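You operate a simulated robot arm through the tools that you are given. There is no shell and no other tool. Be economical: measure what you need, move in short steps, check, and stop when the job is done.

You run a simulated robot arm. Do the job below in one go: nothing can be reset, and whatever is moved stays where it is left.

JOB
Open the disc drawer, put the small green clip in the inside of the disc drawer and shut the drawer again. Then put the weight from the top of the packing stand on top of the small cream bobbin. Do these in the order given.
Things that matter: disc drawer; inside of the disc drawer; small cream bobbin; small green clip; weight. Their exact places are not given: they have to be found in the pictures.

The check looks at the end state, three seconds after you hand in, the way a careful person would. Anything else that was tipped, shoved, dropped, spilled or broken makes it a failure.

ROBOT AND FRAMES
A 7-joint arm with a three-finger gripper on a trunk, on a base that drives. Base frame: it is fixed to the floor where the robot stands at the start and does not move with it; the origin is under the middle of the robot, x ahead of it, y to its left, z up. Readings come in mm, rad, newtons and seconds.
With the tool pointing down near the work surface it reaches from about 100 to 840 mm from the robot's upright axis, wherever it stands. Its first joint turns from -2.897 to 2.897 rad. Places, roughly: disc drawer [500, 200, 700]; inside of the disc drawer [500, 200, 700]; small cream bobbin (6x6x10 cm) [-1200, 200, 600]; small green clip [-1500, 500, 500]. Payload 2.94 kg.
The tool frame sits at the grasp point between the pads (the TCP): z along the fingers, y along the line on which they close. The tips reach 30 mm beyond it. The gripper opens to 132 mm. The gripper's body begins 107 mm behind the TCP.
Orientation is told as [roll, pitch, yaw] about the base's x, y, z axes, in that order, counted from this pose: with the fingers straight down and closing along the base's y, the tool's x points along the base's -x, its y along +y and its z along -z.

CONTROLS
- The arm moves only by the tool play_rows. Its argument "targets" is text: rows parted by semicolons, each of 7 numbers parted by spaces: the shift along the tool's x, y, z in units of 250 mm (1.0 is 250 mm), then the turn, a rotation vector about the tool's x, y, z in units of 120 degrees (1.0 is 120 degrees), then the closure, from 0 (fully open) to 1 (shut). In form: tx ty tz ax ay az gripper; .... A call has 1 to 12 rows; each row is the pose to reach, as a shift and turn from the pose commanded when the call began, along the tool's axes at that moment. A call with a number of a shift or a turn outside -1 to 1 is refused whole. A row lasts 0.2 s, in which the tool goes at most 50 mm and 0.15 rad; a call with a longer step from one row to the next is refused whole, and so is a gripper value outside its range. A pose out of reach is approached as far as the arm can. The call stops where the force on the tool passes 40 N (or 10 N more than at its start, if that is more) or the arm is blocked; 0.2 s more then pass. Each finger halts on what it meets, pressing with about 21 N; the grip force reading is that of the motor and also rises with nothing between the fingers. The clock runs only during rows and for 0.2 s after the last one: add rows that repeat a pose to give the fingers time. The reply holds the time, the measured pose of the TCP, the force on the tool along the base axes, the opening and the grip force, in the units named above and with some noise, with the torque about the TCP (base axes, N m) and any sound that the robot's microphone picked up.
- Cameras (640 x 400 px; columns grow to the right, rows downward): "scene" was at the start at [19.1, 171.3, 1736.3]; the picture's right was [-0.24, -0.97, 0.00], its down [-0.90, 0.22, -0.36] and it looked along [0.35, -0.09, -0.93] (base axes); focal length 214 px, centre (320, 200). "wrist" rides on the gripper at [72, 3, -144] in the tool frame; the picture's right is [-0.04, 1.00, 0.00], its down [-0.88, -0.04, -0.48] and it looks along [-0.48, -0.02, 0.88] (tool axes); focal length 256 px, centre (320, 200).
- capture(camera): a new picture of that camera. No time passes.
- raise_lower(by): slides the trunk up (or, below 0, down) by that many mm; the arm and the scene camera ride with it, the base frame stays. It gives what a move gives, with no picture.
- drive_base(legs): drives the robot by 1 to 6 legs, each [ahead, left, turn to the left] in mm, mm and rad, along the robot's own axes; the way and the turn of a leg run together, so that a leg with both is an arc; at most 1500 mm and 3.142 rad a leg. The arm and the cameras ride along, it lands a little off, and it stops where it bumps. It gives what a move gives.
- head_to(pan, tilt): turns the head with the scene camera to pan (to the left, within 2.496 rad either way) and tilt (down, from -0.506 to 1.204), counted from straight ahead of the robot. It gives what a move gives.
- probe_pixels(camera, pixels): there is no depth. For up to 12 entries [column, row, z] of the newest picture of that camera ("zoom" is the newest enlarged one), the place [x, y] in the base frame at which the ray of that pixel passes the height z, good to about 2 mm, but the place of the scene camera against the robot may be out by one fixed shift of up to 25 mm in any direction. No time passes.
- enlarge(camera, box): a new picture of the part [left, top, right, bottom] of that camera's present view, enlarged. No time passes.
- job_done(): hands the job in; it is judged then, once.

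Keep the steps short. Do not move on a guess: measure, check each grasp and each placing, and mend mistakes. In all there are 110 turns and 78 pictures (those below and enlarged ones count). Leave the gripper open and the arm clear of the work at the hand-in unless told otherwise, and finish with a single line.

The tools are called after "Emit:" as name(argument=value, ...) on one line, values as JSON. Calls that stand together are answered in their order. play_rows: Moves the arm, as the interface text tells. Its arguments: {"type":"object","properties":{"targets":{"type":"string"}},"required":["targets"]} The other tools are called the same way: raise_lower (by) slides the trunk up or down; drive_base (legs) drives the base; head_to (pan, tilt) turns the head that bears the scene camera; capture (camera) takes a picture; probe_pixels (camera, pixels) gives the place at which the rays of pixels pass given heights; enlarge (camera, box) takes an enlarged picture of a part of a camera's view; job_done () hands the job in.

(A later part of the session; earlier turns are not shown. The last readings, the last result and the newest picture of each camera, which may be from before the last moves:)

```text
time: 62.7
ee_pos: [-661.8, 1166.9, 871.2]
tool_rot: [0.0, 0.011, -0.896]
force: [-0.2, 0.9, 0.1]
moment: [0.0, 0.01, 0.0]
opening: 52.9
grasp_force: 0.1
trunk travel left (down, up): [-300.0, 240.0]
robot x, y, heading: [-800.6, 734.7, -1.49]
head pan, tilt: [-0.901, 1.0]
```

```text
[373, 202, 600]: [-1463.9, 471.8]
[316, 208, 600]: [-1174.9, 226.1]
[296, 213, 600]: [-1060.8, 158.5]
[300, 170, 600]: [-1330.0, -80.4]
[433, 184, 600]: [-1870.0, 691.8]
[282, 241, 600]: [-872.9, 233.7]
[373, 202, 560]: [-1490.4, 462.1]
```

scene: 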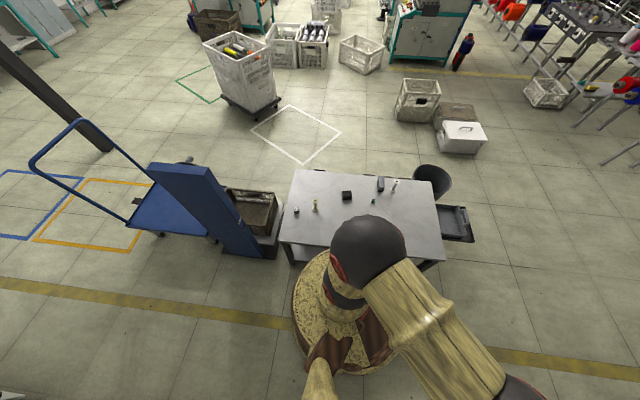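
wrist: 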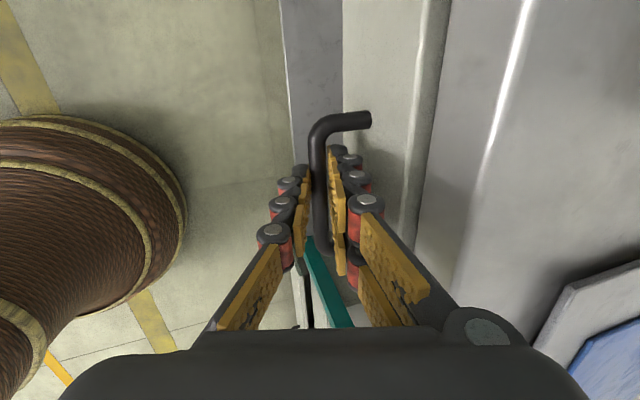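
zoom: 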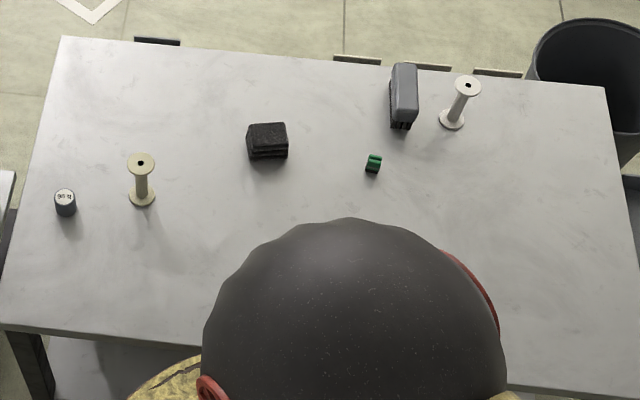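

The clip is at about (-1464,472), 714 mm from the robot. I'll turn the base +1.6 rad so the arm swings over the table at z≈870, above everything.

Emit:
drive_base(legs=[[0, 0, 1.6]])

Emit:
play_rows(targets="0.16 -0.119 0 0 0 -0.0525 0.5; 0.306 -0.255 0 0 0 -0.105 0.4; 0.436 -0.406 0 0 0 -0.1576 0.3; 0.549 -0.571 0 0 0 -0.2101 0.2; 0.643 -0.747 0 0 0 -0.2626 0.2; 0.718 -0.933 0 0 0 -0.3151 0.2")

Emit:
capture(camera="wrist")

```text
time: 67.0
ee_pos: [-1244.8, 852.4, 871.2]
tool_rot: [0.0, 0.011, 0.734]
force: [-0.9, -1.2, 0.1]
moment: [0.0, -0.03, 0.04]
opening: 52.6
grasp_force: 0.1
trunk travel left (down, up): [-300.0, 240.0]
robot x, y, heading: [-802.4, 736.4, 0.139]
head pan, tilt: [-0.901, 1.0]
```

```text
time: 68.4
ee_pos: [-1191.4, 793.5, 872.5]
tool_rot: [0.008, 0.024, 1.397]
force: [0.1, 0.1, -0.4]
moment: [0.0, 0.02, 0.01]
opening: 105.5
grasp_force: 0.0
out of reach, approached as far as the arm can: row 1, 2, 3, 4, 5, 6
trunk travel left (down, up): [-300.0, 240.0]
robot x, y, heading: [-805.0, 735.7, 0.135]
head pan, tilt: [-0.901, 1.0]
```

```text
40 pictures are left
```

wrist: 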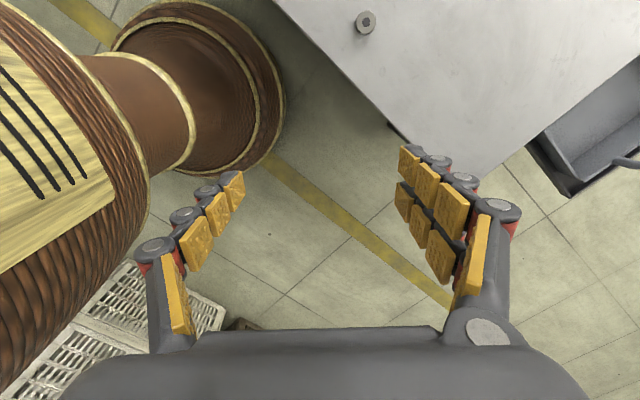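

The arm didn't follow the arc and got stuck near radius 390. I'll look at the arm's posture.

Emit:
head_to(pan=2.49, tilt=1.15)

Emit:
capture(camera="scene")

```text
time: 71.3
ee_pos: [-1191.5, 793.5, 873.4]
tool_rot: [0.008, 0.022, 1.392]
force: [0.0, 0.0, 0.3]
moment: [-0.03, -0.02, 0.02]
opening: 105.4
grasp_force: 0.0
trunk travel left (down, up): [-300.0, 240.0]
robot x, y, heading: [-802.0, 733.1, 0.134]
head pan, tilt: [2.491, 1.15]
```

```text
39 pictures are left
```

scene: 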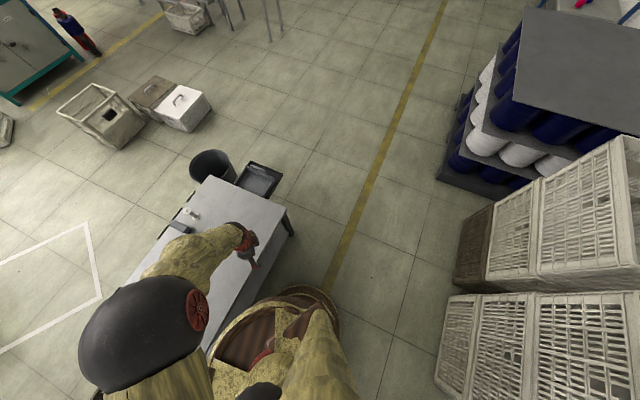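

The elbow leads the tool. The workable band so far has been about 2.2–2.8 rad relative to the robot. I'll turn the base +0.9 rad so the clip falls in that band.

Emit:
drive_base(legs=[[0, 0, 0.9]])

Emit:
capture(camera="wrist")

```text
time: 74.0
ee_pos: [-1094.5, 471.8, 873.0]
tool_rot: [0.005, 0.026, 2.282]
force: [0.1, 0.2, 0.1]
moment: [-0.01, -0.03, 0.01]
opening: 105.5
grasp_force: 0.0
trunk travel left (down, up): [-300.0, 240.0]
robot x, y, heading: [-804.4, 735.9, 1.027]
head pan, tilt: [2.491, 1.15]
```

```text
38 pictures are left
```

wrist: 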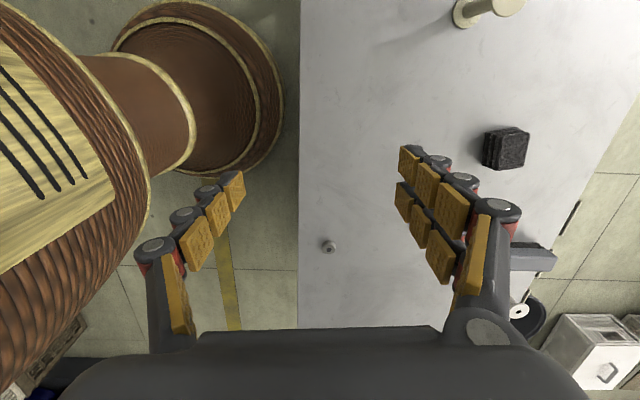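

I'm over the table. I'll extend toward the clip, 80% of the way, at the same height, and check.

Emit:
play_rows(targets="-0.096 0.112 0 0 0 0 0.3; -0.193 0.224 0 0 0 0 0.4; -0.289 0.336 0 0 0 0 0.5; -0.386 0.448 0 0 0 0 0.5; -0.482 0.56 0 0 0 0 0.5; -0.578 0.671 0 0 0 0 0.5; -0.675 0.783 0 0 0 0 0.5; -0.771 0.895 0 0 0 0 0.5; -0.771 0.895 0 0 0 0 0.5")

Emit:
capture(camera="wrist")

```text
time: 76.0
ee_pos: [-1389.0, 469.5, 870.4]
tool_rot: [0.007, 0.023, 2.283]
force: [0.4, -0.2, -0.6]
moment: [-0.02, 0.03, 0.02]
opening: 66.0
grasp_force: 0.0
trunk travel left (down, up): [-300.0, 240.0]
robot x, y, heading: [-803.9, 732.5, 1.024]
head pan, tilt: [2.491, 1.15]
```

```text
37 pictures are left
```

wrist: 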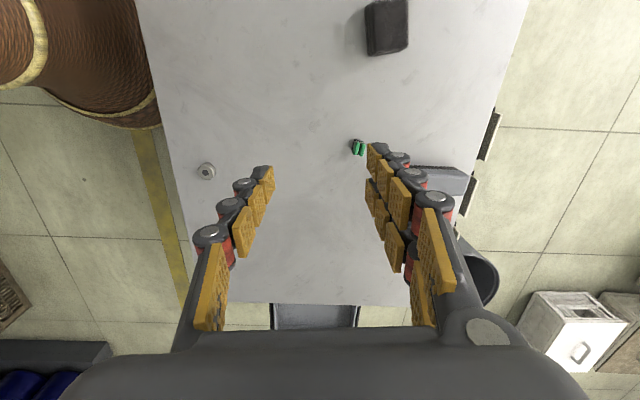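

Emit:
probe_pixels(camera="wrist", pixels=[[358, 149, 600], [358, 149, 620], [358, 149, 560], [207, 172, 600], [207, 172, 560], [520, 0, 600], [411, 304, 600]])

Emit:
enlarge(camera="wrist", box=[310, 110, 406, 170])

```text
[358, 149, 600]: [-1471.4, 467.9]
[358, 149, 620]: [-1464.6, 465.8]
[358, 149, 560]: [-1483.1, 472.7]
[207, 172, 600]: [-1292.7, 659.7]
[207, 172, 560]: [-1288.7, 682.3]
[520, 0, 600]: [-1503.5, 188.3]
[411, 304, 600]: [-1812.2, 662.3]
```

```text
6.67 times, centred on (358, 140) of wrist
```

zoom: 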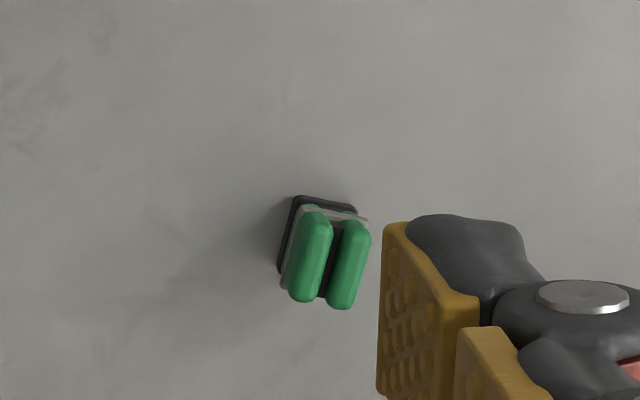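

The clip's two green bars run nearly across my closing line, which suits the grasp. I'll probe its corners for exact orientation.

Emit:
probe_pixels(camera="zoom", pixels=[[297, 197, 610], [355, 207, 610], [280, 270, 610], [313, 215, 620], [303, 295, 620], [355, 225, 620], [341, 302, 620], [328, 255, 620], [328, 255, 600]])

```text
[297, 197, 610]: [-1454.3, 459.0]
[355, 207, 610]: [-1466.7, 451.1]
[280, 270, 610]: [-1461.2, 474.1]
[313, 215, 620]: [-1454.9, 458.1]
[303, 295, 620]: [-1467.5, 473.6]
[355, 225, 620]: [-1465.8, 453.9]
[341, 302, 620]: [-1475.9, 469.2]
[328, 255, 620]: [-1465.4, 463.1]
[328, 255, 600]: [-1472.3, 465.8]
```

The bars run along the aisle direction. I'll turn the tool by 0.077 rad, centre over (-1466,464) and descend to z≈720.

Emit:
play_rows(targets="-0.09 0.12 0.04 0 0 0.018 0.6; -0.184 0.248 0.1 0 0 0.037 0.62; -0.184 0.248 0.28 0 0 0.037 0.62; -0.184 0.248 0.44 0 0 0.037 0.62; -0.184 0.248 0.6 0 0 0.037 0.62; -0.184 0.248 0.6 0 0 0.037 0.62")

Emit:
enlarge(camera="wrist", box=[200, 20, 440, 170])

```text
time: 77.4
ee_pos: [-1464.1, 462.2, 719.6]
tool_rot: [0.003, 0.025, 2.206]
force: [-0.1, -0.5, 0.1]
moment: [0.03, -0.05, 0.01]
opening: 50.2
grasp_force: 0.0
trunk travel left (down, up): [-300.0, 240.0]
robot x, y, heading: [-807.6, 734.5, 1.023]
head pan, tilt: [2.491, 1.15]
```

```text
2.67 times, centred on (320, 95) of wrist
```

zoom: 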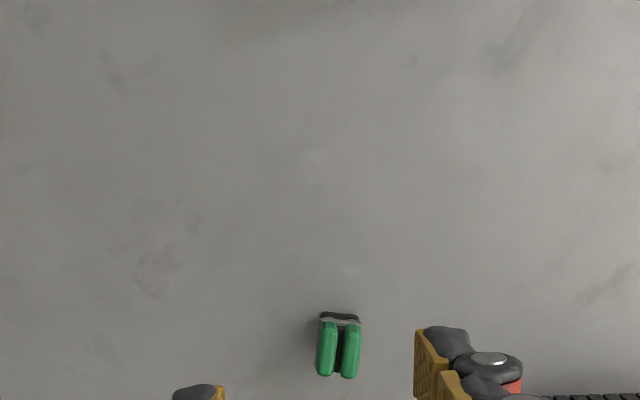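

Emit:
probe_pixels(camera="zoom", pixels=[[338, 348, 640], [338, 348, 620], [338, 348, 600], [338, 348, 580], [325, 348, 620], [353, 348, 620]])

Emit:
probe_pixels(camera="wrist", pixels=[[327, 150, 600]])

```text
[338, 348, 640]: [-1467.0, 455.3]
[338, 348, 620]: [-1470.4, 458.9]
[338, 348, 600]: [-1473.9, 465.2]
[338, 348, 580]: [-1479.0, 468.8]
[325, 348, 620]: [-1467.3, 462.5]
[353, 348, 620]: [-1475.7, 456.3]
```

```text
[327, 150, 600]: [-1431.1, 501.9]
```

Two views put the clip mid-height near 593 mm and its centre near (-1474,466). I'll adjust 12 mm and descend to z≈645, then check.

Emit:
play_rows(targets="-0.049 0.026 0.1 0 -0.012 0 0.62; -0.049 0.026 0.2 0 -0.012 0 0.62; -0.049 0.026 0.3 0 -0.012 0 0.62; -0.049 0.026 0.3 0 -0.012 0 0.62")

Emit:
enlarge(camera="wrist", box=[220, 60, 420, 185])

Emit:
probe_pixels(camera="zoom", pixels=[[320, 250, 600]])

```text
time: 78.4
ee_pos: [-1478.0, 466.9, 643.5]
tool_rot: [0.006, 0.0, 2.206]
force: [-0.5, -0.6, -1.1]
moment: [-0.01, -0.04, 0.0]
opening: 50.2
grasp_force: 0.1
trunk travel left (down, up): [-300.0, 240.0]
robot x, y, heading: [-802.8, 737.9, 1.026]
head pan, tilt: [2.491, 1.15]
```

```text
3.20 times, centred on (320, 122) of wrist
```

zoom: 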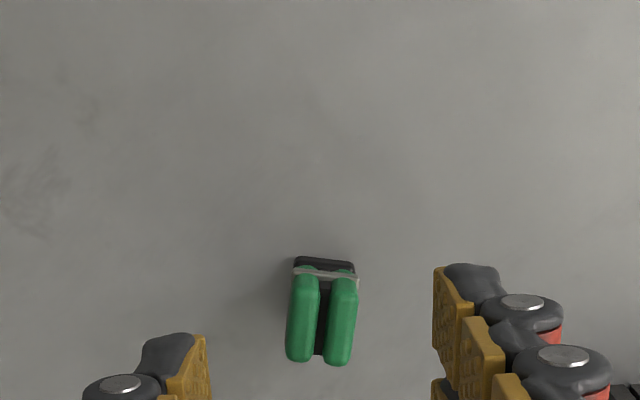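

```text
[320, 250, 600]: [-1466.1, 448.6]
```

Emit:
probe_pixels(camera="zoom", pixels=[[322, 312, 610], [322, 312, 592], [322, 312, 580], [325, 258, 580], [320, 360, 600]])

```text
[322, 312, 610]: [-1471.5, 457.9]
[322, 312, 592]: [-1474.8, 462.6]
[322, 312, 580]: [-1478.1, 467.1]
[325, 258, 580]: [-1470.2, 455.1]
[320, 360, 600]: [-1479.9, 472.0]
```

The clip is centred laterally. I'll shift 5 mm, descend to z≈613 and close.

Emit:
play_rows(targets="0.02 0 0.04 0 0 0 0.62; 0.02 0 0.08 0 0 0 0.62; 0.02 0 0.12 0 0 0 0.62; 0.02 0 0.12 0 0 0 0.8; 0.02 0 0.12 0 0 0 1; 0.02 0 0.12 0 0 0 1; 0.02 0 0.12 0 0 0 1; 0.02 0 0.12 0 0 0 1")

Emit:
enlarge(camera="wrist", box=[220, 100, 420, 225])

```text
time: 80.2
ee_pos: [-1475.1, 462.4, 613.8]
tool_rot: [0.004, -0.002, 2.205]
force: [-0.3, -0.5, -0.4]
moment: [-0.01, 0.03, 0.02]
opening: 0.0
grasp_force: 20.7
trunk travel left (down, up): [-300.0, 240.0]
robot x, y, heading: [-804.5, 734.6, 1.027]
head pan, tilt: [2.491, 1.15]
```

```text
3.20 times, centred on (320, 162) of wrist
```

zoom: 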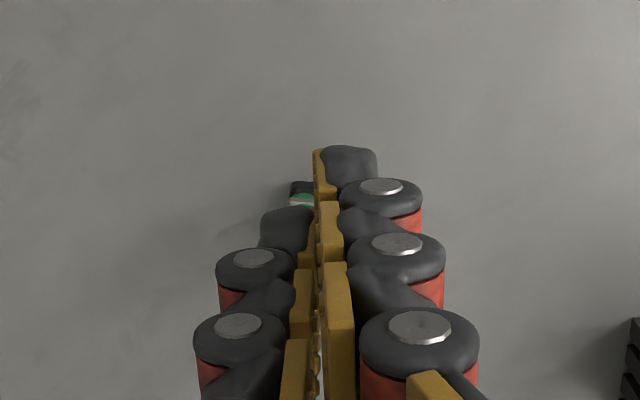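

The fingers closed above the clip, so it's lower than estimated. I'll open and look again.

Emit:
play_rows(targets="0 0 0 0 0 0 0.62; 0 0 0 0 0 0 0.62; 0 0 0 0 0 0 0.62; 0 0 0 0 0 0 0.62")

Emit:
enlarge(camera="wrist", box=[220, 100, 420, 225])

Emit:
probe_pixels(camera="zoom", pixels=[[320, 250, 600], [320, 250, 560], [290, 230, 600], [290, 230, 560]])

```text
time: 81.2
ee_pos: [-1474.4, 462.3, 614.1]
tool_rot: [0.005, -0.001, 2.206]
force: [1.0, -0.9, 0.5]
moment: [-0.01, 0.02, 0.01]
opening: 50.3
grasp_force: 0.0
trunk travel left (down, up): [-300.0, 240.0]
robot x, y, heading: [-803.8, 733.7, 1.028]
head pan, tilt: [2.491, 1.15]
```

```text
3.20 times, centred on (320, 162) of wrist
```

zoom: 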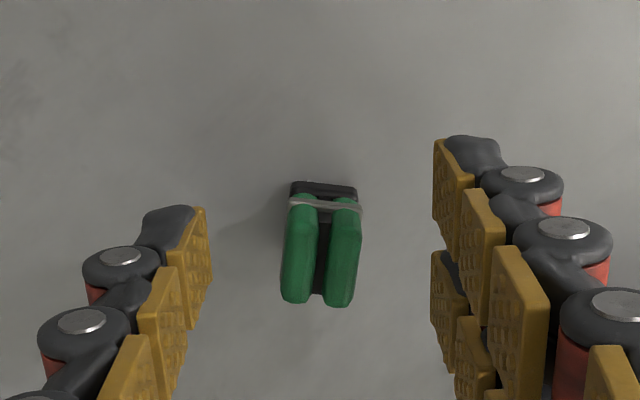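

```text
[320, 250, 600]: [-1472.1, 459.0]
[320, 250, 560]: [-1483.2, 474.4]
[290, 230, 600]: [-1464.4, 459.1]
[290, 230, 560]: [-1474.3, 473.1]
```

Refitting over three views, the clip is at about (-1481,472) with mid-height near 566. I'll shift -12 mm along tool x, descend 25 mm and close.

Emit:
play_rows(targets="-0.047 0 0.02 0 0 0 0.62; -0.047 0 0.06 0 0 0 0.62; -0.047 0 0.1 0 0 0 0.62; -0.047 0 0.1 0 0 0 0.8; -0.047 0 0.1 0 0 0 1; -0.047 0 0.1 0 0 0 1; -0.047 0 0.1 0 0 0 1; -0.047 0 0.1 0 0 0 1")

Emit:
enlarge(camera="wrist", box=[220, 100, 420, 225])

```text
time: 83.0
ee_pos: [-1480.6, 472.2, 589.6]
tool_rot: [0.005, -0.002, 2.207]
force: [0.4, 0.6, -0.7]
moment: [0.01, 0.0, 0.05]
opening: 16.5
grasp_force: 20.5
trunk travel left (down, up): [-300.0, 240.0]
robot x, y, heading: [-803.8, 732.6, 1.023]
head pan, tilt: [2.491, 1.15]
```

```text
3.20 times, centred on (320, 162) of wrist
```

zoom: 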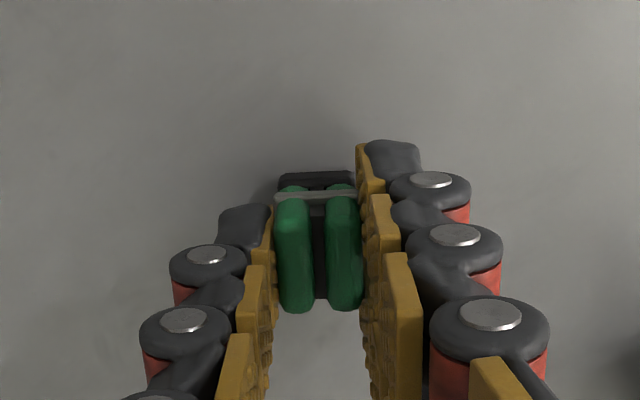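

It's gripped (16.5 mm). I'll lift 120 mm and check.

Emit:
play_rows(targets="0 0 -0.06 0 0 0 1; 0 0 -0.2 0 0 0 1; 0 0 -0.4 0 0 0 1; 0 0 -0.6 0 0 0 1; 0 0 -0.8 0 0 0 1; 0 0 -0.9 0 0 0 1")

Emit:
capture(camera="wrist")

```text
time: 84.4
ee_pos: [-1480.4, 473.7, 814.6]
tool_rot: [0.005, 0.0, 2.207]
force: [-0.4, 0.7, -0.2]
moment: [0.0, 0.06, -0.02]
opening: 16.8
grasp_force: 21.1
trunk travel left (down, up): [-300.0, 240.0]
robot x, y, heading: [-804.2, 736.5, 1.023]
head pan, tilt: [2.491, 1.15]
```

```text
30 pictures are left
```

wrist: 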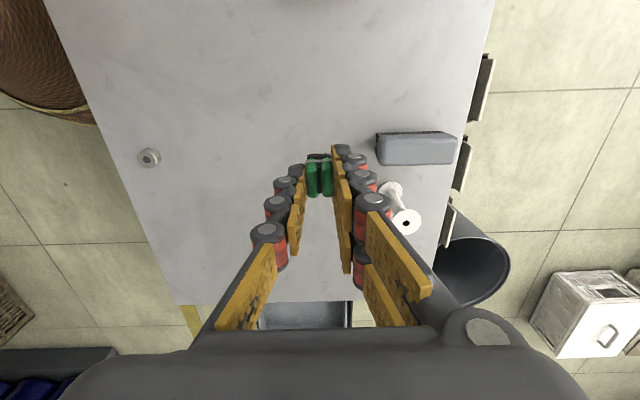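

The clip is held securely. I'll retract the arm to a mid radius and raise it, then turn the robot so the arm points to the bench.

Emit:
play_rows(targets="0.038 -0.142 -0.03 0 0 0 1; 0.077 -0.284 -0.06 0 0 0 1; 0.115 -0.426 -0.09 0 0 0 1; 0.154 -0.568 -0.12 0 0 0 1; 0.192 -0.71 -0.15 0 0 0 1; 0.231 -0.852 -0.18 0 0 0 1; 0.27 -0.994 -0.2 0 0 0 1")

Emit:
drive_base(legs=[[0, 0, -2.85]])

```text
time: 86.0
ee_pos: [-1238.1, 566.2, 861.4]
tool_rot: [0.005, -0.003, 2.205]
force: [0.1, 0.0, 0.0]
moment: [0.02, 0.01, 0.0]
opening: 16.8
grasp_force: 20.3
trunk travel left (down, up): [-300.0, 240.0]
robot x, y, heading: [-804.4, 732.3, 1.024]
head pan, tilt: [2.491, 1.15]
```

```text
time: 93.2
ee_pos: [-425.8, 1007.6, 861.8]
tool_rot: [0.006, -0.002, -0.682]
force: [0.7, 0.0, -0.1]
moment: [-0.02, 0.0, 0.01]
opening: 16.8
grasp_force: 20.8
trunk travel left (down, up): [-300.0, 240.0]
robot x, y, heading: [-805.7, 735.7, -1.865]
head pan, tilt: [2.491, 1.15]
```

Now I'll drive back along the aisle to the drawer, a little further from the bench.

Emit:
drive_base(legs=[[368, 453, 0], [368, 453, 0]])

Emit:
head_to(pan=2.3, tilt=1.15)

Emit:
capture(camera="scene")

Emit:
capture(camera="wrist")

```text
time: 99.4
ee_pos: [230.5, 39.2, 860.9]
tool_rot: [0.006, 0.001, -0.687]
force: [1.7, -0.1, -0.2]
moment: [0.02, 0.01, -0.02]
opening: 16.9
grasp_force: 21.5
trunk travel left (down, up): [-300.0, 240.0]
robot x, y, heading: [-148.4, -229.8, -1.862]
head pan, tilt: [2.491, 1.15]
```

```text
time: 100.1
ee_pos: [229.5, 41.1, 861.8]
tool_rot: [0.005, -0.001, -0.686]
force: [-0.2, -1.1, -0.3]
moment: [-0.02, 0.0, 0.0]
opening: 16.9
grasp_force: 20.5
trunk travel left (down, up): [-300.0, 240.0]
robot x, y, heading: [-147.2, -233.2, -1.864]
head pan, tilt: [2.3, 1.15]
```

```text
29 pictures are left
```

scene: 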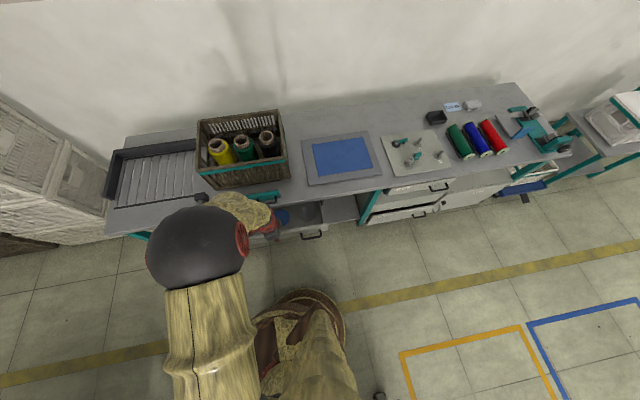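

```text
28 pictures are left
```

wrist: 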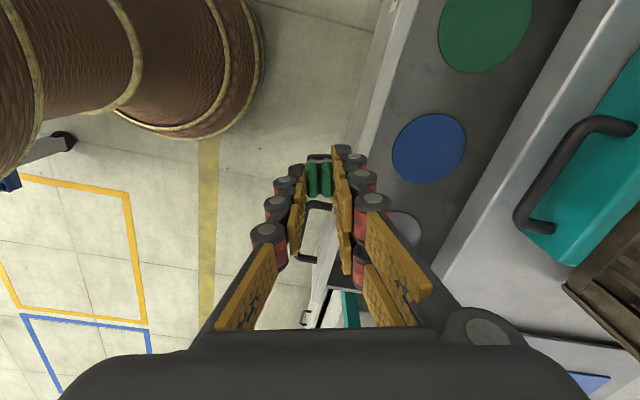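

The open drawer with green and blue discs is in view. I'll probe the gap between green and blue, around (450,85), and the drawer front wall and bench edge.

Emit:
probe_pixels(camera="wrist", pixels=[[452, 88, 670], [452, 88, 640], [429, 148, 670], [485, 25, 670], [390, 90, 730], [355, 200, 730], [525, 125, 790], [525, 125, 740], [318, 206, 701], [375, 85, 730], [400, 225, 670]])

```text
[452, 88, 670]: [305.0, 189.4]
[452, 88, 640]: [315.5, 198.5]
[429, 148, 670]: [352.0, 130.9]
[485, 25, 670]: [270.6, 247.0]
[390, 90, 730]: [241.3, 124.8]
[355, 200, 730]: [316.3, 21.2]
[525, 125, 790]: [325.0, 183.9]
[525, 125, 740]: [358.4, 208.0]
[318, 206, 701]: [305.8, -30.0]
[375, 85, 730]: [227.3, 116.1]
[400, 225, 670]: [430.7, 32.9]
```

The drawer opening spans about 100 mm between its front wall and the bench edge. I'll rotate the gripper 75° so the fingers open along the bench, while staying in the air.

Emit:
play_rows(targets="0 0 0 0 0 -0.07 1; 0 0 0 0 0 -0.139 1; 0 0 0 0 0 -0.209 1; 0 0 0 0 0 -0.278 1; 0 0 0 0 0 -0.348 1; 0 0 0 0 0 -0.417 1; 0 0 0 0 0 -0.487 1; 0 0 0 0 0 -0.556 1; 0 0 0 0 0 -0.6255 1; 0 0 0 0 0 -0.6255 1")

Emit:
capture(camera="wrist")

```text
time: 102.3
ee_pos: [231.6, 41.0, 859.9]
tool_rot: [0.001, -0.006, 0.628]
force: [0.1, -0.9, -0.7]
moment: [-0.03, -0.01, 0.01]
opening: 16.7
grasp_force: 20.9
trunk travel left (down, up): [-300.0, 240.0]
robot x, y, heading: [-154.3, -231.2, -1.867]
head pan, tilt: [2.3, 1.15]
```

```text
27 pictures are left
```

wrist: 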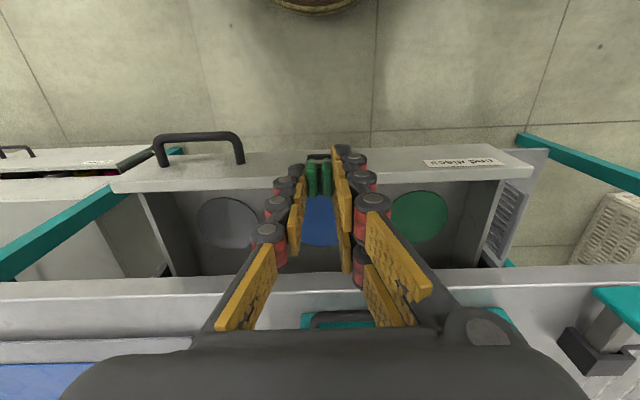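

Emit:
probe_pixels(camera="wrist", pixels=[[460, 152, 735], [460, 182, 735], [500, 270, 788], [418, 217, 670], [391, 217, 670], [320, 245, 670], [228, 223, 670], [259, 223, 670], [418, 192, 670]])

```text
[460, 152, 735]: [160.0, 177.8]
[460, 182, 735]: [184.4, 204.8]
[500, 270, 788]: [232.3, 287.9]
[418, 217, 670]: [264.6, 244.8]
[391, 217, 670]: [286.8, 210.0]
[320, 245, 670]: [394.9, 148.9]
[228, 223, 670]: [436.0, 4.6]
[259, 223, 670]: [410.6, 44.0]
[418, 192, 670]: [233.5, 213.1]
```

I'll move over the gap between the blue and green discs (t≈-28, n≈325) at the same height, then descend to z≈740 and look.

Emit:
play_rows(targets="-0.15 0.1 0 0 0 0 1; -0.3 0.2 0 0 0 0 1; -0.455 0.3 0 0 0 0 1; -0.455 0.3 0.16 0 0 0 1; -0.455 0.3 0.32 0 0 0 1; -0.455 0.3 0.48 0 0 0 1; -0.455 0.3 0.48 0 0 0 1")

Emit:
capture(camera="wrist")

```text
time: 103.9
ee_pos: [278.5, 167.6, 740.5]
tool_rot: [-0.001, -0.004, 0.625]
force: [0.5, -0.2, -0.6]
moment: [-0.02, 0.01, 0.02]
opening: 16.6
grasp_force: 20.8
trunk travel left (down, up): [-300.0, 240.0]
robot x, y, heading: [-148.7, -230.7, -1.87]
head pan, tilt: [2.3, 1.15]
```

```text
26 pictures are left
```

wrist: 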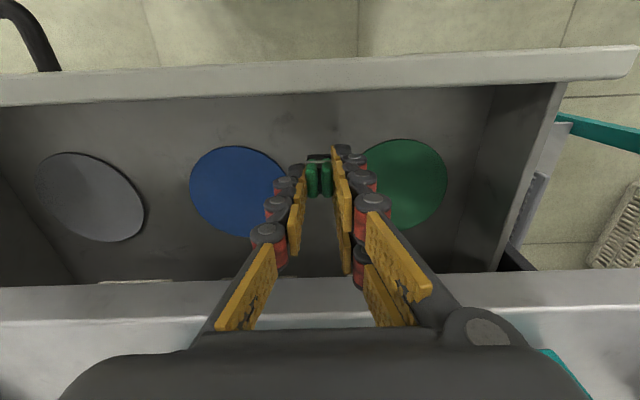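

The clip sits between the discs, inside the drawer walls. I'll lower 40 mm in small steps.

Emit:
play_rows(targets="0 0 0.04 0 0 0 1; 0 0 0.08 0 0 0 1; 0 0 0.12 0 0 0 1; 0 0 0.16 0 0 0 1; 0 0 0.16 0 0 0 1")

Emit:
enlarge(camera="wrist", box=[200, 80, 440, 230])

```text
time: 105.1
ee_pos: [281.4, 167.6, 702.2]
tool_rot: [0.0, -0.004, 0.623]
force: [1.0, -1.0, 0.0]
moment: [0.02, -0.03, -0.02]
opening: 16.7
grasp_force: 21.0
trunk travel left (down, up): [-300.0, 240.0]
robot x, y, heading: [-148.8, -230.5, -1.869]
head pan, tilt: [2.3, 1.15]
```

```text
2.67 times, centred on (320, 155) of wrist
```

zoom: 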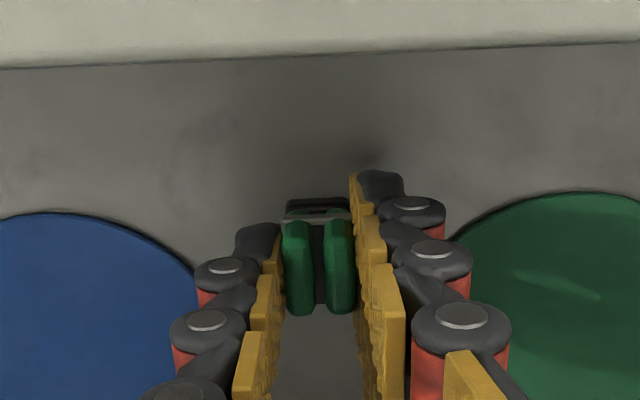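

There's no contact yet. I'll continue down in 3–4 mm steps.

Emit:
play_rows(targets="0 0 0.015 0 0 0 1; 0 0 0.03 0 0 0 1; 0 0 0.045 0 0 0 1; 0 0 0.06 0 0 0 1")

Emit:
enlarge(camera="wrist", box=[200, 80, 440, 230])

```text
time: 106.1
ee_pos: [280.9, 168.8, 689.8]
tool_rot: [0.002, -0.008, 0.624]
force: [0.8, -0.6, 20.1]
moment: [-0.05, 0.1, -0.06]
opening: 16.6
grasp_force: 21.0
trunk travel left (down, up): [-300.0, 240.0]
robot x, y, heading: [-151.4, -232.0, -1.868]
head pan, tilt: [2.3, 1.15]
```

```text
2.67 times, centred on (320, 155) of wrist
```

zoom: 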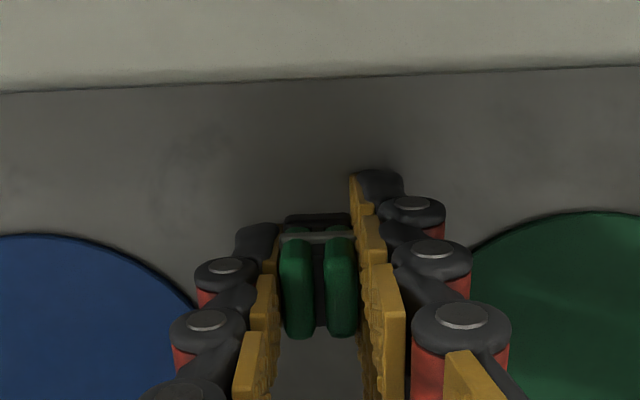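

Contact: 20 N upward at z≈690, so the clip rests on the drawer floor. I'll ease up 2 mm, open, then lift.

Emit:
play_rows(targets="0 0 -0.004 0 0 0 0.9; 0 0 -0.004 0 0 0 0.75; 0 0 -0.004 0 0 0 0.68; 0 0 -0.004 0 0 0 0.68; 0 0 -0.004 0 0 0 0.68; 0 0 -0.1 0 0 0 0.68; 0 0 -0.28 0 0 0 0.68; 0 0 -0.46 0 0 0 0.68; 0 0 -0.64 0 0 0 0.68")

Emit:
capture(camera="wrist")

```text
time: 108.1
ee_pos: [279.3, 166.9, 847.5]
tool_rot: [0.001, -0.004, 0.625]
force: [-0.4, 0.3, -0.7]
moment: [0.06, -0.06, -0.01]
opening: 42.5
grasp_force: 0.1
trunk travel left (down, up): [-300.0, 240.0]
robot x, y, heading: [-151.4, -236.9, -1.873]
head pan, tilt: [2.3, 1.15]
```

```text
23 pictures are left
```

wrist: 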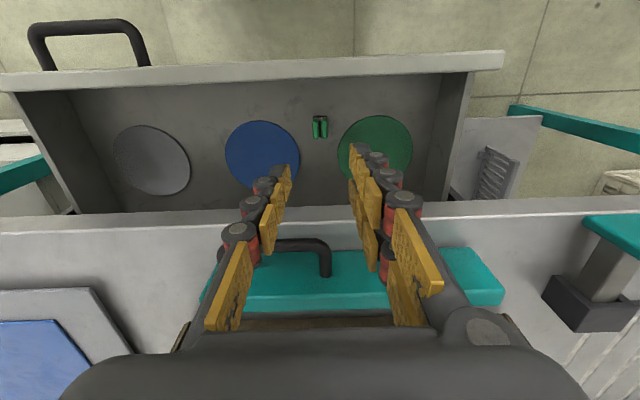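

The clip lies flat on the drawer floor between the discs. Next I'll go outside the drawer front at t≈-125, clear of the handle, with the fingers closed, and lower to z≈710.

Emit:
play_rows(targets="0.12 -0.096 0 0 0 0 0.8; 0.24 -0.192 0 0 0 0 1; 0.36 -0.288 0 0 0 0 1; 0.48 -0.384 0 0 0 0 1; 0.48 -0.384 0 0 0 0 1; 0.48 -0.384 0.14 0 0 0 1; 0.48 -0.384 0.28 0 0 0 1; 0.48 -0.384 0.42 0 0 0 1; 0.48 -0.384 0.55 0 0 0 1; 0.48 -0.384 0.55 0 0 0 1")

Emit:
capture(camera="wrist")

```text
time: 110.3
ee_pos: [238.0, 19.4, 707.5]
tool_rot: [0.0, -0.005, 0.625]
force: [-0.1, -0.1, -0.8]
moment: [-0.03, 0.03, -0.02]
opening: 0.1
grasp_force: 21.1
trunk travel left (down, up): [-300.0, 240.0]
robot x, y, heading: [-149.2, -232.7, -1.868]
head pan, tilt: [2.3, 1.15]
```

```text
22 pictures are left
```

wrist: 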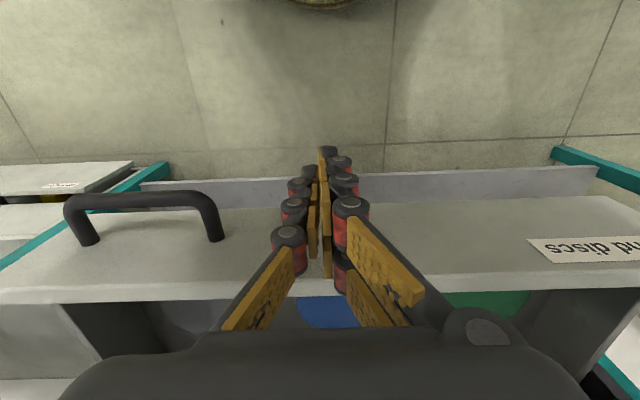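

The drawer front is straight ahead and the handle is to the left. I'll push in toward the bench, about 155 mm.

Emit:
play_rows(targets="-0.1 0 0 0 0 0 1; -0.18 0 0 0 0 0 1; -0.25 0 0 0 0 0 1; -0.32 0 0 0 0 0 1; -0.39 0 0 0 0 0 1; -0.46 0 0 0 0 0 1; -0.52 0 0 0 0 0 1; -0.57 0 0 0 0 0 1; -0.6 0 0 0 0 0 1; -0.62 0 0 0 0 0 1; -0.62 0 0 0 0 0 1")

Emit:
capture(camera="wrist")

```text
time: 112.7
ee_pos: [363.4, 111.8, 710.0]
tool_rot: [0.001, -0.006, 0.625]
force: [0.1, -0.4, -0.5]
moment: [-0.02, 0.03, 0.0]
opening: 0.1
grasp_force: 21.0
trunk travel left (down, up): [-300.0, 240.0]
robot x, y, heading: [-149.2, -228.1, -1.865]
head pan, tilt: [2.3, 1.15]
```

```text
21 pictures are left
```

wrist: 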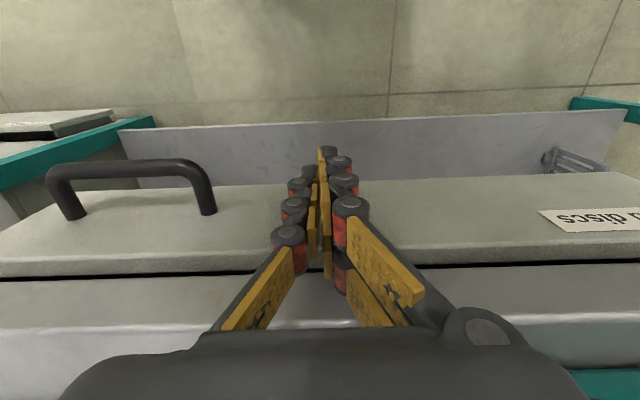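

It's nearly closed, with no resistance yet. I'll push further in small steps until the stop.

Emit:
play_rows(targets="-0.02 0 0 0 0 0 1; -0.04 0 0 0 0 0 1; -0.06 0 0 0 0 0 1; -0.08 0 0 0 0 0 1; -0.1 0 0 0 0 0 1; -0.12 0 0 0 0 0 1")

Emit:
capture(camera="wrist")

```text
time: 113.6
ee_pos: [369.4, 114.5, 709.8]
tool_rot: [0.001, 0.008, 0.627]
force: [-12.9, -9.2, 20.0]
moment: [0.68, -0.58, 0.06]
opening: 0.1
grasp_force: 20.5
trunk travel left (down, up): [-300.0, 240.0]
robot x, y, heading: [-145.6, -229.3, -1.865]
head pan, tilt: [2.3, 1.15]
stopped in row 4: the force on the tool passed its limit at 45 N (the readings are from after the stop); the commanded pose is now the measured one
```

```text
20 pictures are left
```

wrist: 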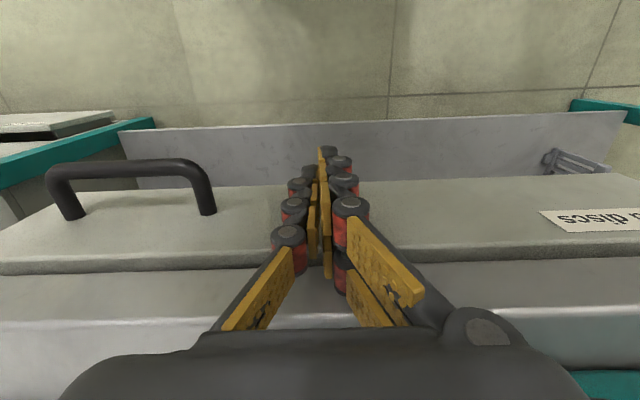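

The drawer is fully shut (45 N at the stop, gap gone). I'll back off and rise.

Emit:
play_rows(targets="0.1 0 0 0 0 0 1; 0.25 0 0 0 0 0 1; 0.4 0 -0.05 0 0 0 1; 0.5 0 -0.2 0 0 0 0.8; 0.55 0 -0.38 0 0 0 0.6; 0.6 0 -0.55 0 0 0 0.5; 0.6 0 -0.6 0 0 0 0.4; 0.6 0 -0.6 0 0 0 0.3")

Emit:
enlarge(camera="scene", box=[160, 170, 360, 295])

```text
time: 115.4
ee_pos: [248.4, 29.1, 857.1]
tool_rot: [-0.001, 0.008, 0.625]
force: [0.1, 0.2, 0.3]
moment: [-0.03, 0.04, 0.0]
opening: 72.1
grasp_force: 0.2
trunk travel left (down, up): [-300.0, 240.0]
robot x, y, heading: [-152.8, -232.9, -1.869]
head pan, tilt: [2.3, 1.15]
```

```text
3.20 times, centred on (260, 232) of scene
```

zoom: 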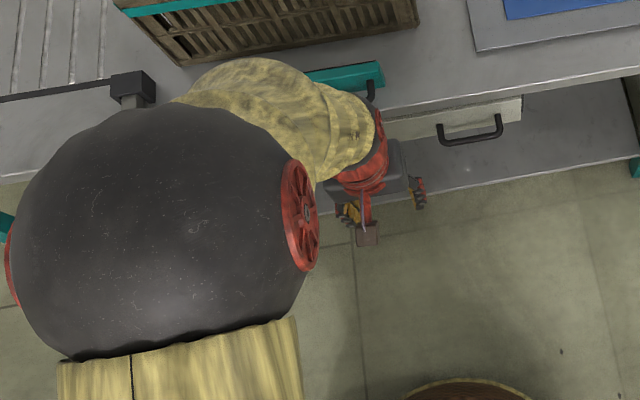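

The drawer is shut. Now I'll drive back to the table near the weight and bobbin, and turn around so the arm is over the table.

Emit:
drive_base(legs=[[-579, -712, 0], [0, 0, 3.14]])

Emit:
capture(camera="wrist")

```text
time: 127.5
ee_pos: [-1054.3, 276.8, 856.2]
tool_rot: [0.001, 0.009, -2.529]
force: [0.4, -0.7, 0.0]
moment: [-0.02, 0.01, -0.01]
opening: 92.3
grasp_force: 0.1
trunk travel left (down, up): [-300.0, 240.0]
robot x, y, heading: [-651.5, 532.0, 1.263]
head pan, tilt: [2.3, 1.15]
```

```text
18 pictures are left
```

wrist: 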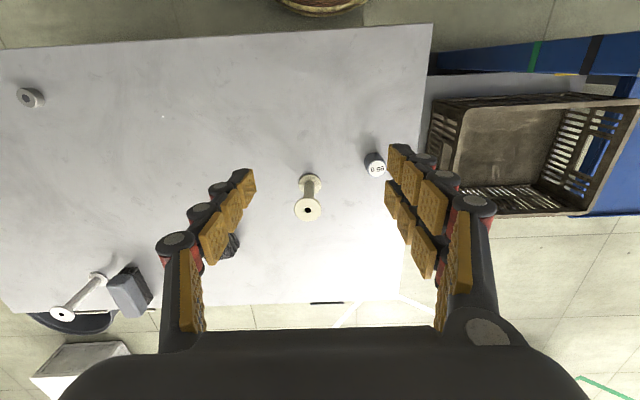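

The weight (376,165) and cream bobbin (308,209) are clearly seen. I'll probe and zoom on both.

Emit:
probe_pixels(camera="wrist", pixels=[[308, 210, 655], [308, 210, 645], [310, 181, 555], [376, 169, 600], [376, 169, 590], [374, 157, 555], [374, 157, 565]])

Emit:
enlarge(camera="wrist", box=[280, 130, 408, 230])

```text
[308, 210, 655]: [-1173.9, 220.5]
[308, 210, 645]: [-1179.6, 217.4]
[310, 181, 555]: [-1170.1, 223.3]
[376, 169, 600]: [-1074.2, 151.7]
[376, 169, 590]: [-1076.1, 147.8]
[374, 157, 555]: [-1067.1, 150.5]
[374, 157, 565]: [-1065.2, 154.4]
```

```text
4.00 times, centred on (344, 180) of wrist
```

zoom: 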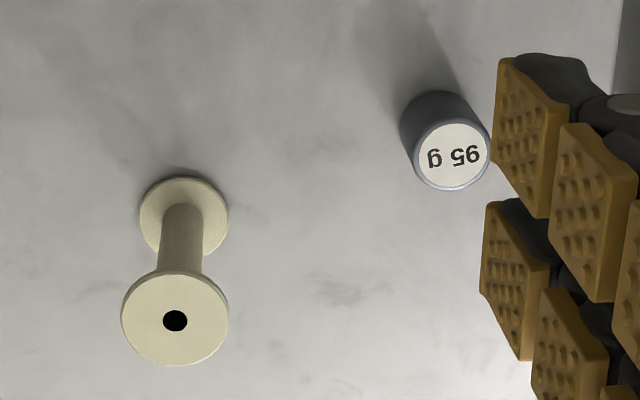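

The weight reads "95 g", is about 32 mm wide, and stands at about (-1075,149), z 555–595. The bobbin is at about (-1174,221) with a top flange of about 42 mm. I'll move above the weight at z≈720 and look.

Emit:
play_rows(targets="-0.09 0.093 0 0 0 0 0.35; -0.18 0.185 0 0 0 0 0.4; -0.27 0.278 0.1 0 0 0 0.4; -0.362 0.37 0.25 0 0 0 0.4; -0.362 0.37 0.4 0 0 0 0.4; -0.362 0.37 0.54 0 0 0 0.4; -0.362 0.37 0.54 0 0 0 0.4")

Emit:
capture(camera="wrist")

```text
time: 129.1
ee_pos: [-1074.2, 146.3, 722.4]
tool_rot: [0.001, 0.008, -2.527]
force: [0.0, -0.3, -0.2]
moment: [0.01, -0.02, 0.02]
opening: 79.2
grasp_force: 0.0
trunk travel left (down, up): [-300.0, 240.0]
robot x, y, heading: [-653.4, 530.2, 1.262]
head pan, tilt: [2.3, 1.15]
```

```text
16 pictures are left
```

wrist: 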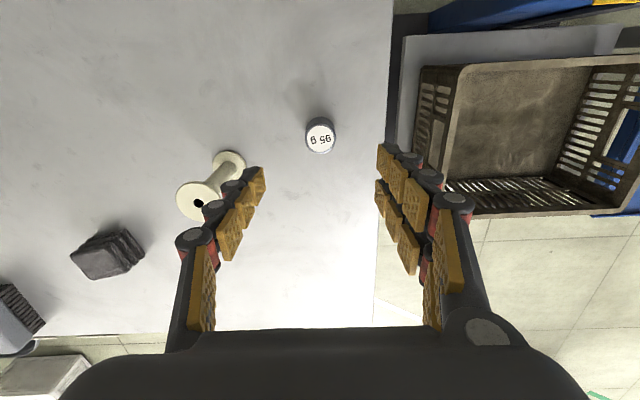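

Emit:
probe_pixels(camera="wrist", pixels=[[321, 137, 600], [321, 137, 590], [197, 202, 655], [232, 160, 555]])

```text
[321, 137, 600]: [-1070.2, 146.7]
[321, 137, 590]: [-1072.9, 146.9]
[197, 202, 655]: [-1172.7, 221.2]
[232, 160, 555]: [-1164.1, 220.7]
```

I'm directly over the weight. I'll narrow to about 56 mm, descend to z≈599 and close.

Emit:
play_rows(targets="0.006 0 0.05 0 0 0 0.57; 0.006 0 0.16 0 0 0 0.57; 0.006 0 0.28 0 0 0 0.57; 0.006 0 0.39 0 0 0 0.57; 0.006 0 0.46 0 0 0 0.57; 0.006 0 0.494 0 0 0 0.57; 0.006 0 0.494 0 0 0 0.75; 0.006 0 0.494 0 0 0 0.9; 0.006 0 0.494 0 0 0 1; 0.006 0 0.494 0 0 0 1; 0.006 0 0.494 0 0 0 1")

Emit:
capture(camera="wrist")

```text
time: 131.5
ee_pos: [-1071.1, 149.2, 599.4]
tool_rot: [0.001, 0.009, -2.528]
force: [-0.4, 0.3, -0.4]
moment: [-0.05, 0.04, -0.06]
opening: 33.4
grasp_force: 20.5
trunk travel left (down, up): [-300.0, 240.0]
robot x, y, heading: [-653.1, 533.0, 1.261]
head pan, tilt: [2.3, 1.15]
```

```text
15 pictures are left
```

wrist: 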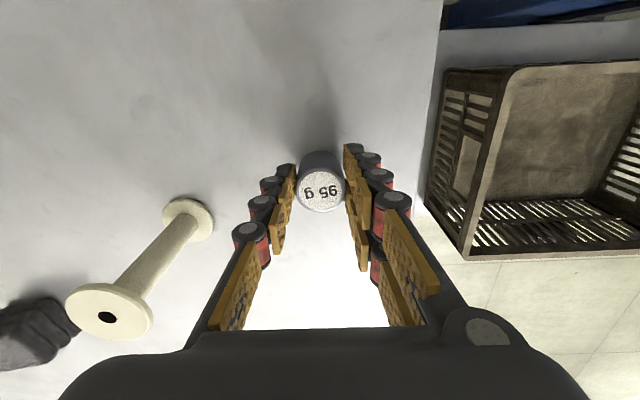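

The weight is gripped (33 mm). I'll probe where its top lies relative to the TCP, and the bobbin's top, then lift.

Emit:
probe_pixels(camera="wrist", pixels=[[322, 192, 605], [322, 192, 595], [110, 311, 655], [110, 311, 645], [188, 219, 555]])

Emit:
play_rows(targets="0 0 -0.08 0 0 0 1; 0 0 -0.25 0 0 0 1; 0 0 -0.43 0 0 0 1; 0 0 -0.6 0 0 0 1; 0 0 -0.72 0 0 0 1; 0 0 -0.72 0 0 0 1")

Emit:
capture(camera="wrist")

```text
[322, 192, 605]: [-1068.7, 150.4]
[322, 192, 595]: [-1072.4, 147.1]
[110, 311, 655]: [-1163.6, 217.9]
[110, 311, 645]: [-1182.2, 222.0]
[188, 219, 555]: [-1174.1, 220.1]
```

```text
time: 132.9
ee_pos: [-1073.2, 149.7, 778.4]
tool_rot: [-0.001, 0.008, -2.529]
force: [0.4, 0.1, -0.3]
moment: [0.02, -0.01, 0.02]
opening: 33.3
grasp_force: 20.9
trunk travel left (down, up): [-300.0, 240.0]
robot x, y, heading: [-649.8, 528.5, 1.264]
head pan, tilt: [2.3, 1.15]
```

```text
14 pictures are left
```

wrist: 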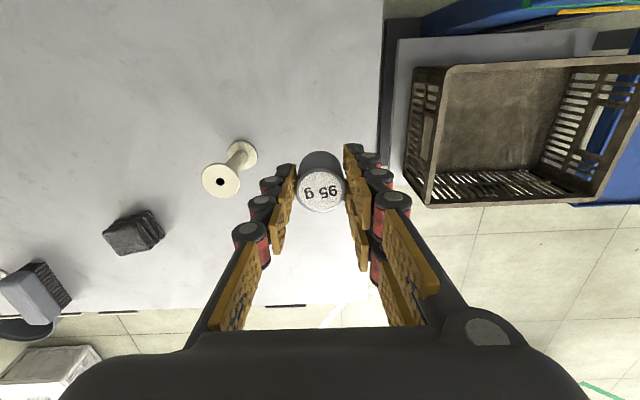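

Emit:
enlarge(camera="wrist", box=[180, 120, 308, 200])

Emit:
probe_pixels(camera="wrist", pixels=[[221, 181, 650], [221, 181, 640], [243, 154, 553]])

```text
5.00 times, centred on (244, 160) of wrist
```

zoom: 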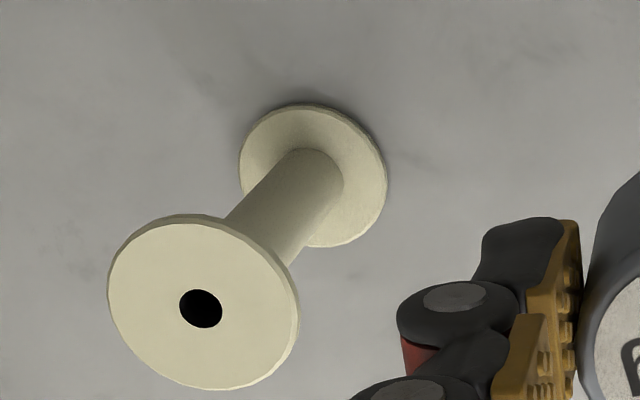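

```text
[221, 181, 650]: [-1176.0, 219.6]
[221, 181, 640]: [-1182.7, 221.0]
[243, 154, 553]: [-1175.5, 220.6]
```

Bobbin top and base agree at (-1175.5,220), top z≈650. I'll move the weight above it at z≈778, then lower to about 8 mm over the top and check.

Emit:
play_rows(targets="-0.057 -0.155 0 0 0 0 1; -0.115 -0.31 0 0 0 0 1; -0.172 -0.465 0 0 0 0 1; -0.172 -0.465 0 0 0 0 1; -0.172 -0.465 0.12 0 0 0 1; -0.172 -0.465 0.22 0 0 0 1; -0.172 -0.465 0.28 0 0 0 1; -0.172 -0.465 0.28 0 0 0 1")

Emit:
enlarge(camera="wrist", box=[240, 100, 400, 200])

```text
time: 134.7
ee_pos: [-1175.6, 219.6, 707.9]
tool_rot: [0.0, 0.009, -2.528]
force: [-0.5, 0.4, -1.8]
moment: [-0.02, -0.01, -0.01]
opening: 33.5
grasp_force: 20.7
trunk travel left (down, up): [-300.0, 240.0]
robot x, y, heading: [-652.8, 530.9, 1.262]
head pan, tilt: [2.3, 1.15]
```

```text
4.00 times, centred on (320, 150) of wrist
```

zoom: 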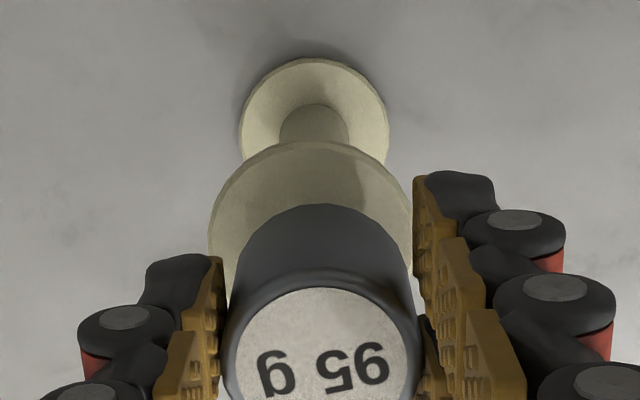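

Directly comparing weight and flange in this view, the weight sits about 6 mm off in tool -x and 3 mm off in +y. I'll correct that and recheck.

Emit:
play_rows(targets="0.024 -0.012 0 0 0 0 1; 0.024 -0.012 0 0 0 0 1")

Emit:
enlarge(camera="wrist", box=[240, 100, 400, 200])

Emit:
head_to(pan=2.49, tilt=0.9)

Emit:
capture(camera="scene")

```text
time: 135.3
ee_pos: [-1171.9, 225.2, 707.5]
tool_rot: [0.001, 0.009, -2.528]
force: [-0.1, -0.6, -0.3]
moment: [0.04, 0.01, 0.0]
opening: 33.3
grasp_force: 20.9
trunk travel left (down, up): [-300.0, 240.0]
robot x, y, heading: [-656.1, 528.3, 1.259]
head pan, tilt: [2.3, 1.15]
```

```text
4.00 times, centred on (320, 150) of wrist
```

zoom: 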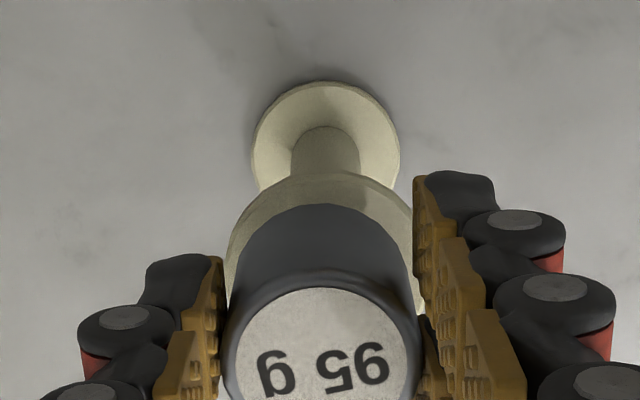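

```text
time: 136.1
ee_pos: [-1174.2, 224.4, 707.8]
tool_rot: [-0.001, 0.01, -2.526]
force: [-1.1, -0.4, -0.5]
moment: [-0.04, 0.04, -0.03]
opening: 33.5
grasp_force: 21.6
trunk travel left (down, up): [-300.0, 240.0]
robot x, y, heading: [-653.0, 529.1, 1.261]
head pan, tilt: [2.491, 0.901]
```

```text
10 pictures are left
```

scene: 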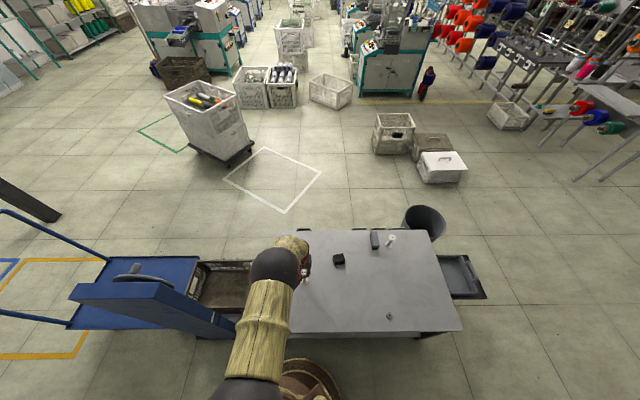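

They're now concentric in the view. I'll lower in 3 mm steps until contact.

Emit:
play_rows(targets="0 0 0.012 0 0 0 1; 0 0 0.02 0 0 0 1; 0 0 0.028 0 0 0 1; 0 0 0.036 0 0 0 1")

Emit:
enlarge(camera="wrist", box=[240, 100, 400, 200])

```text
time: 137.1
ee_pos: [-1172.8, 225.6, 700.5]
tool_rot: [0.0, 0.008, -2.528]
force: [0.1, 0.1, -0.6]
moment: [-0.04, -0.03, 0.05]
opening: 33.4
grasp_force: 21.0
trunk travel left (down, up): [-300.0, 240.0]
robot x, y, heading: [-649.4, 531.7, 1.262]
head pan, tilt: [2.491, 0.901]
```

```text
4.00 times, centred on (320, 150) of wrist
```

zoom: 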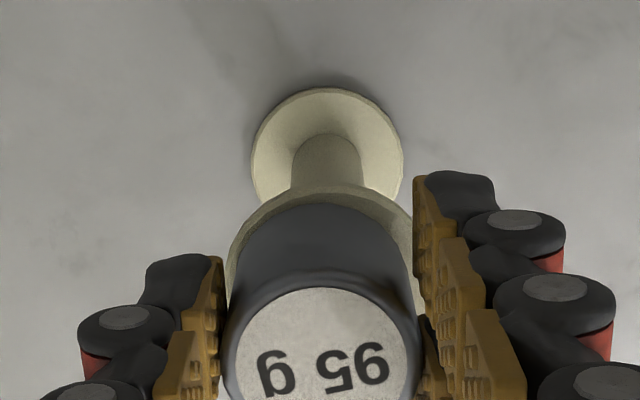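

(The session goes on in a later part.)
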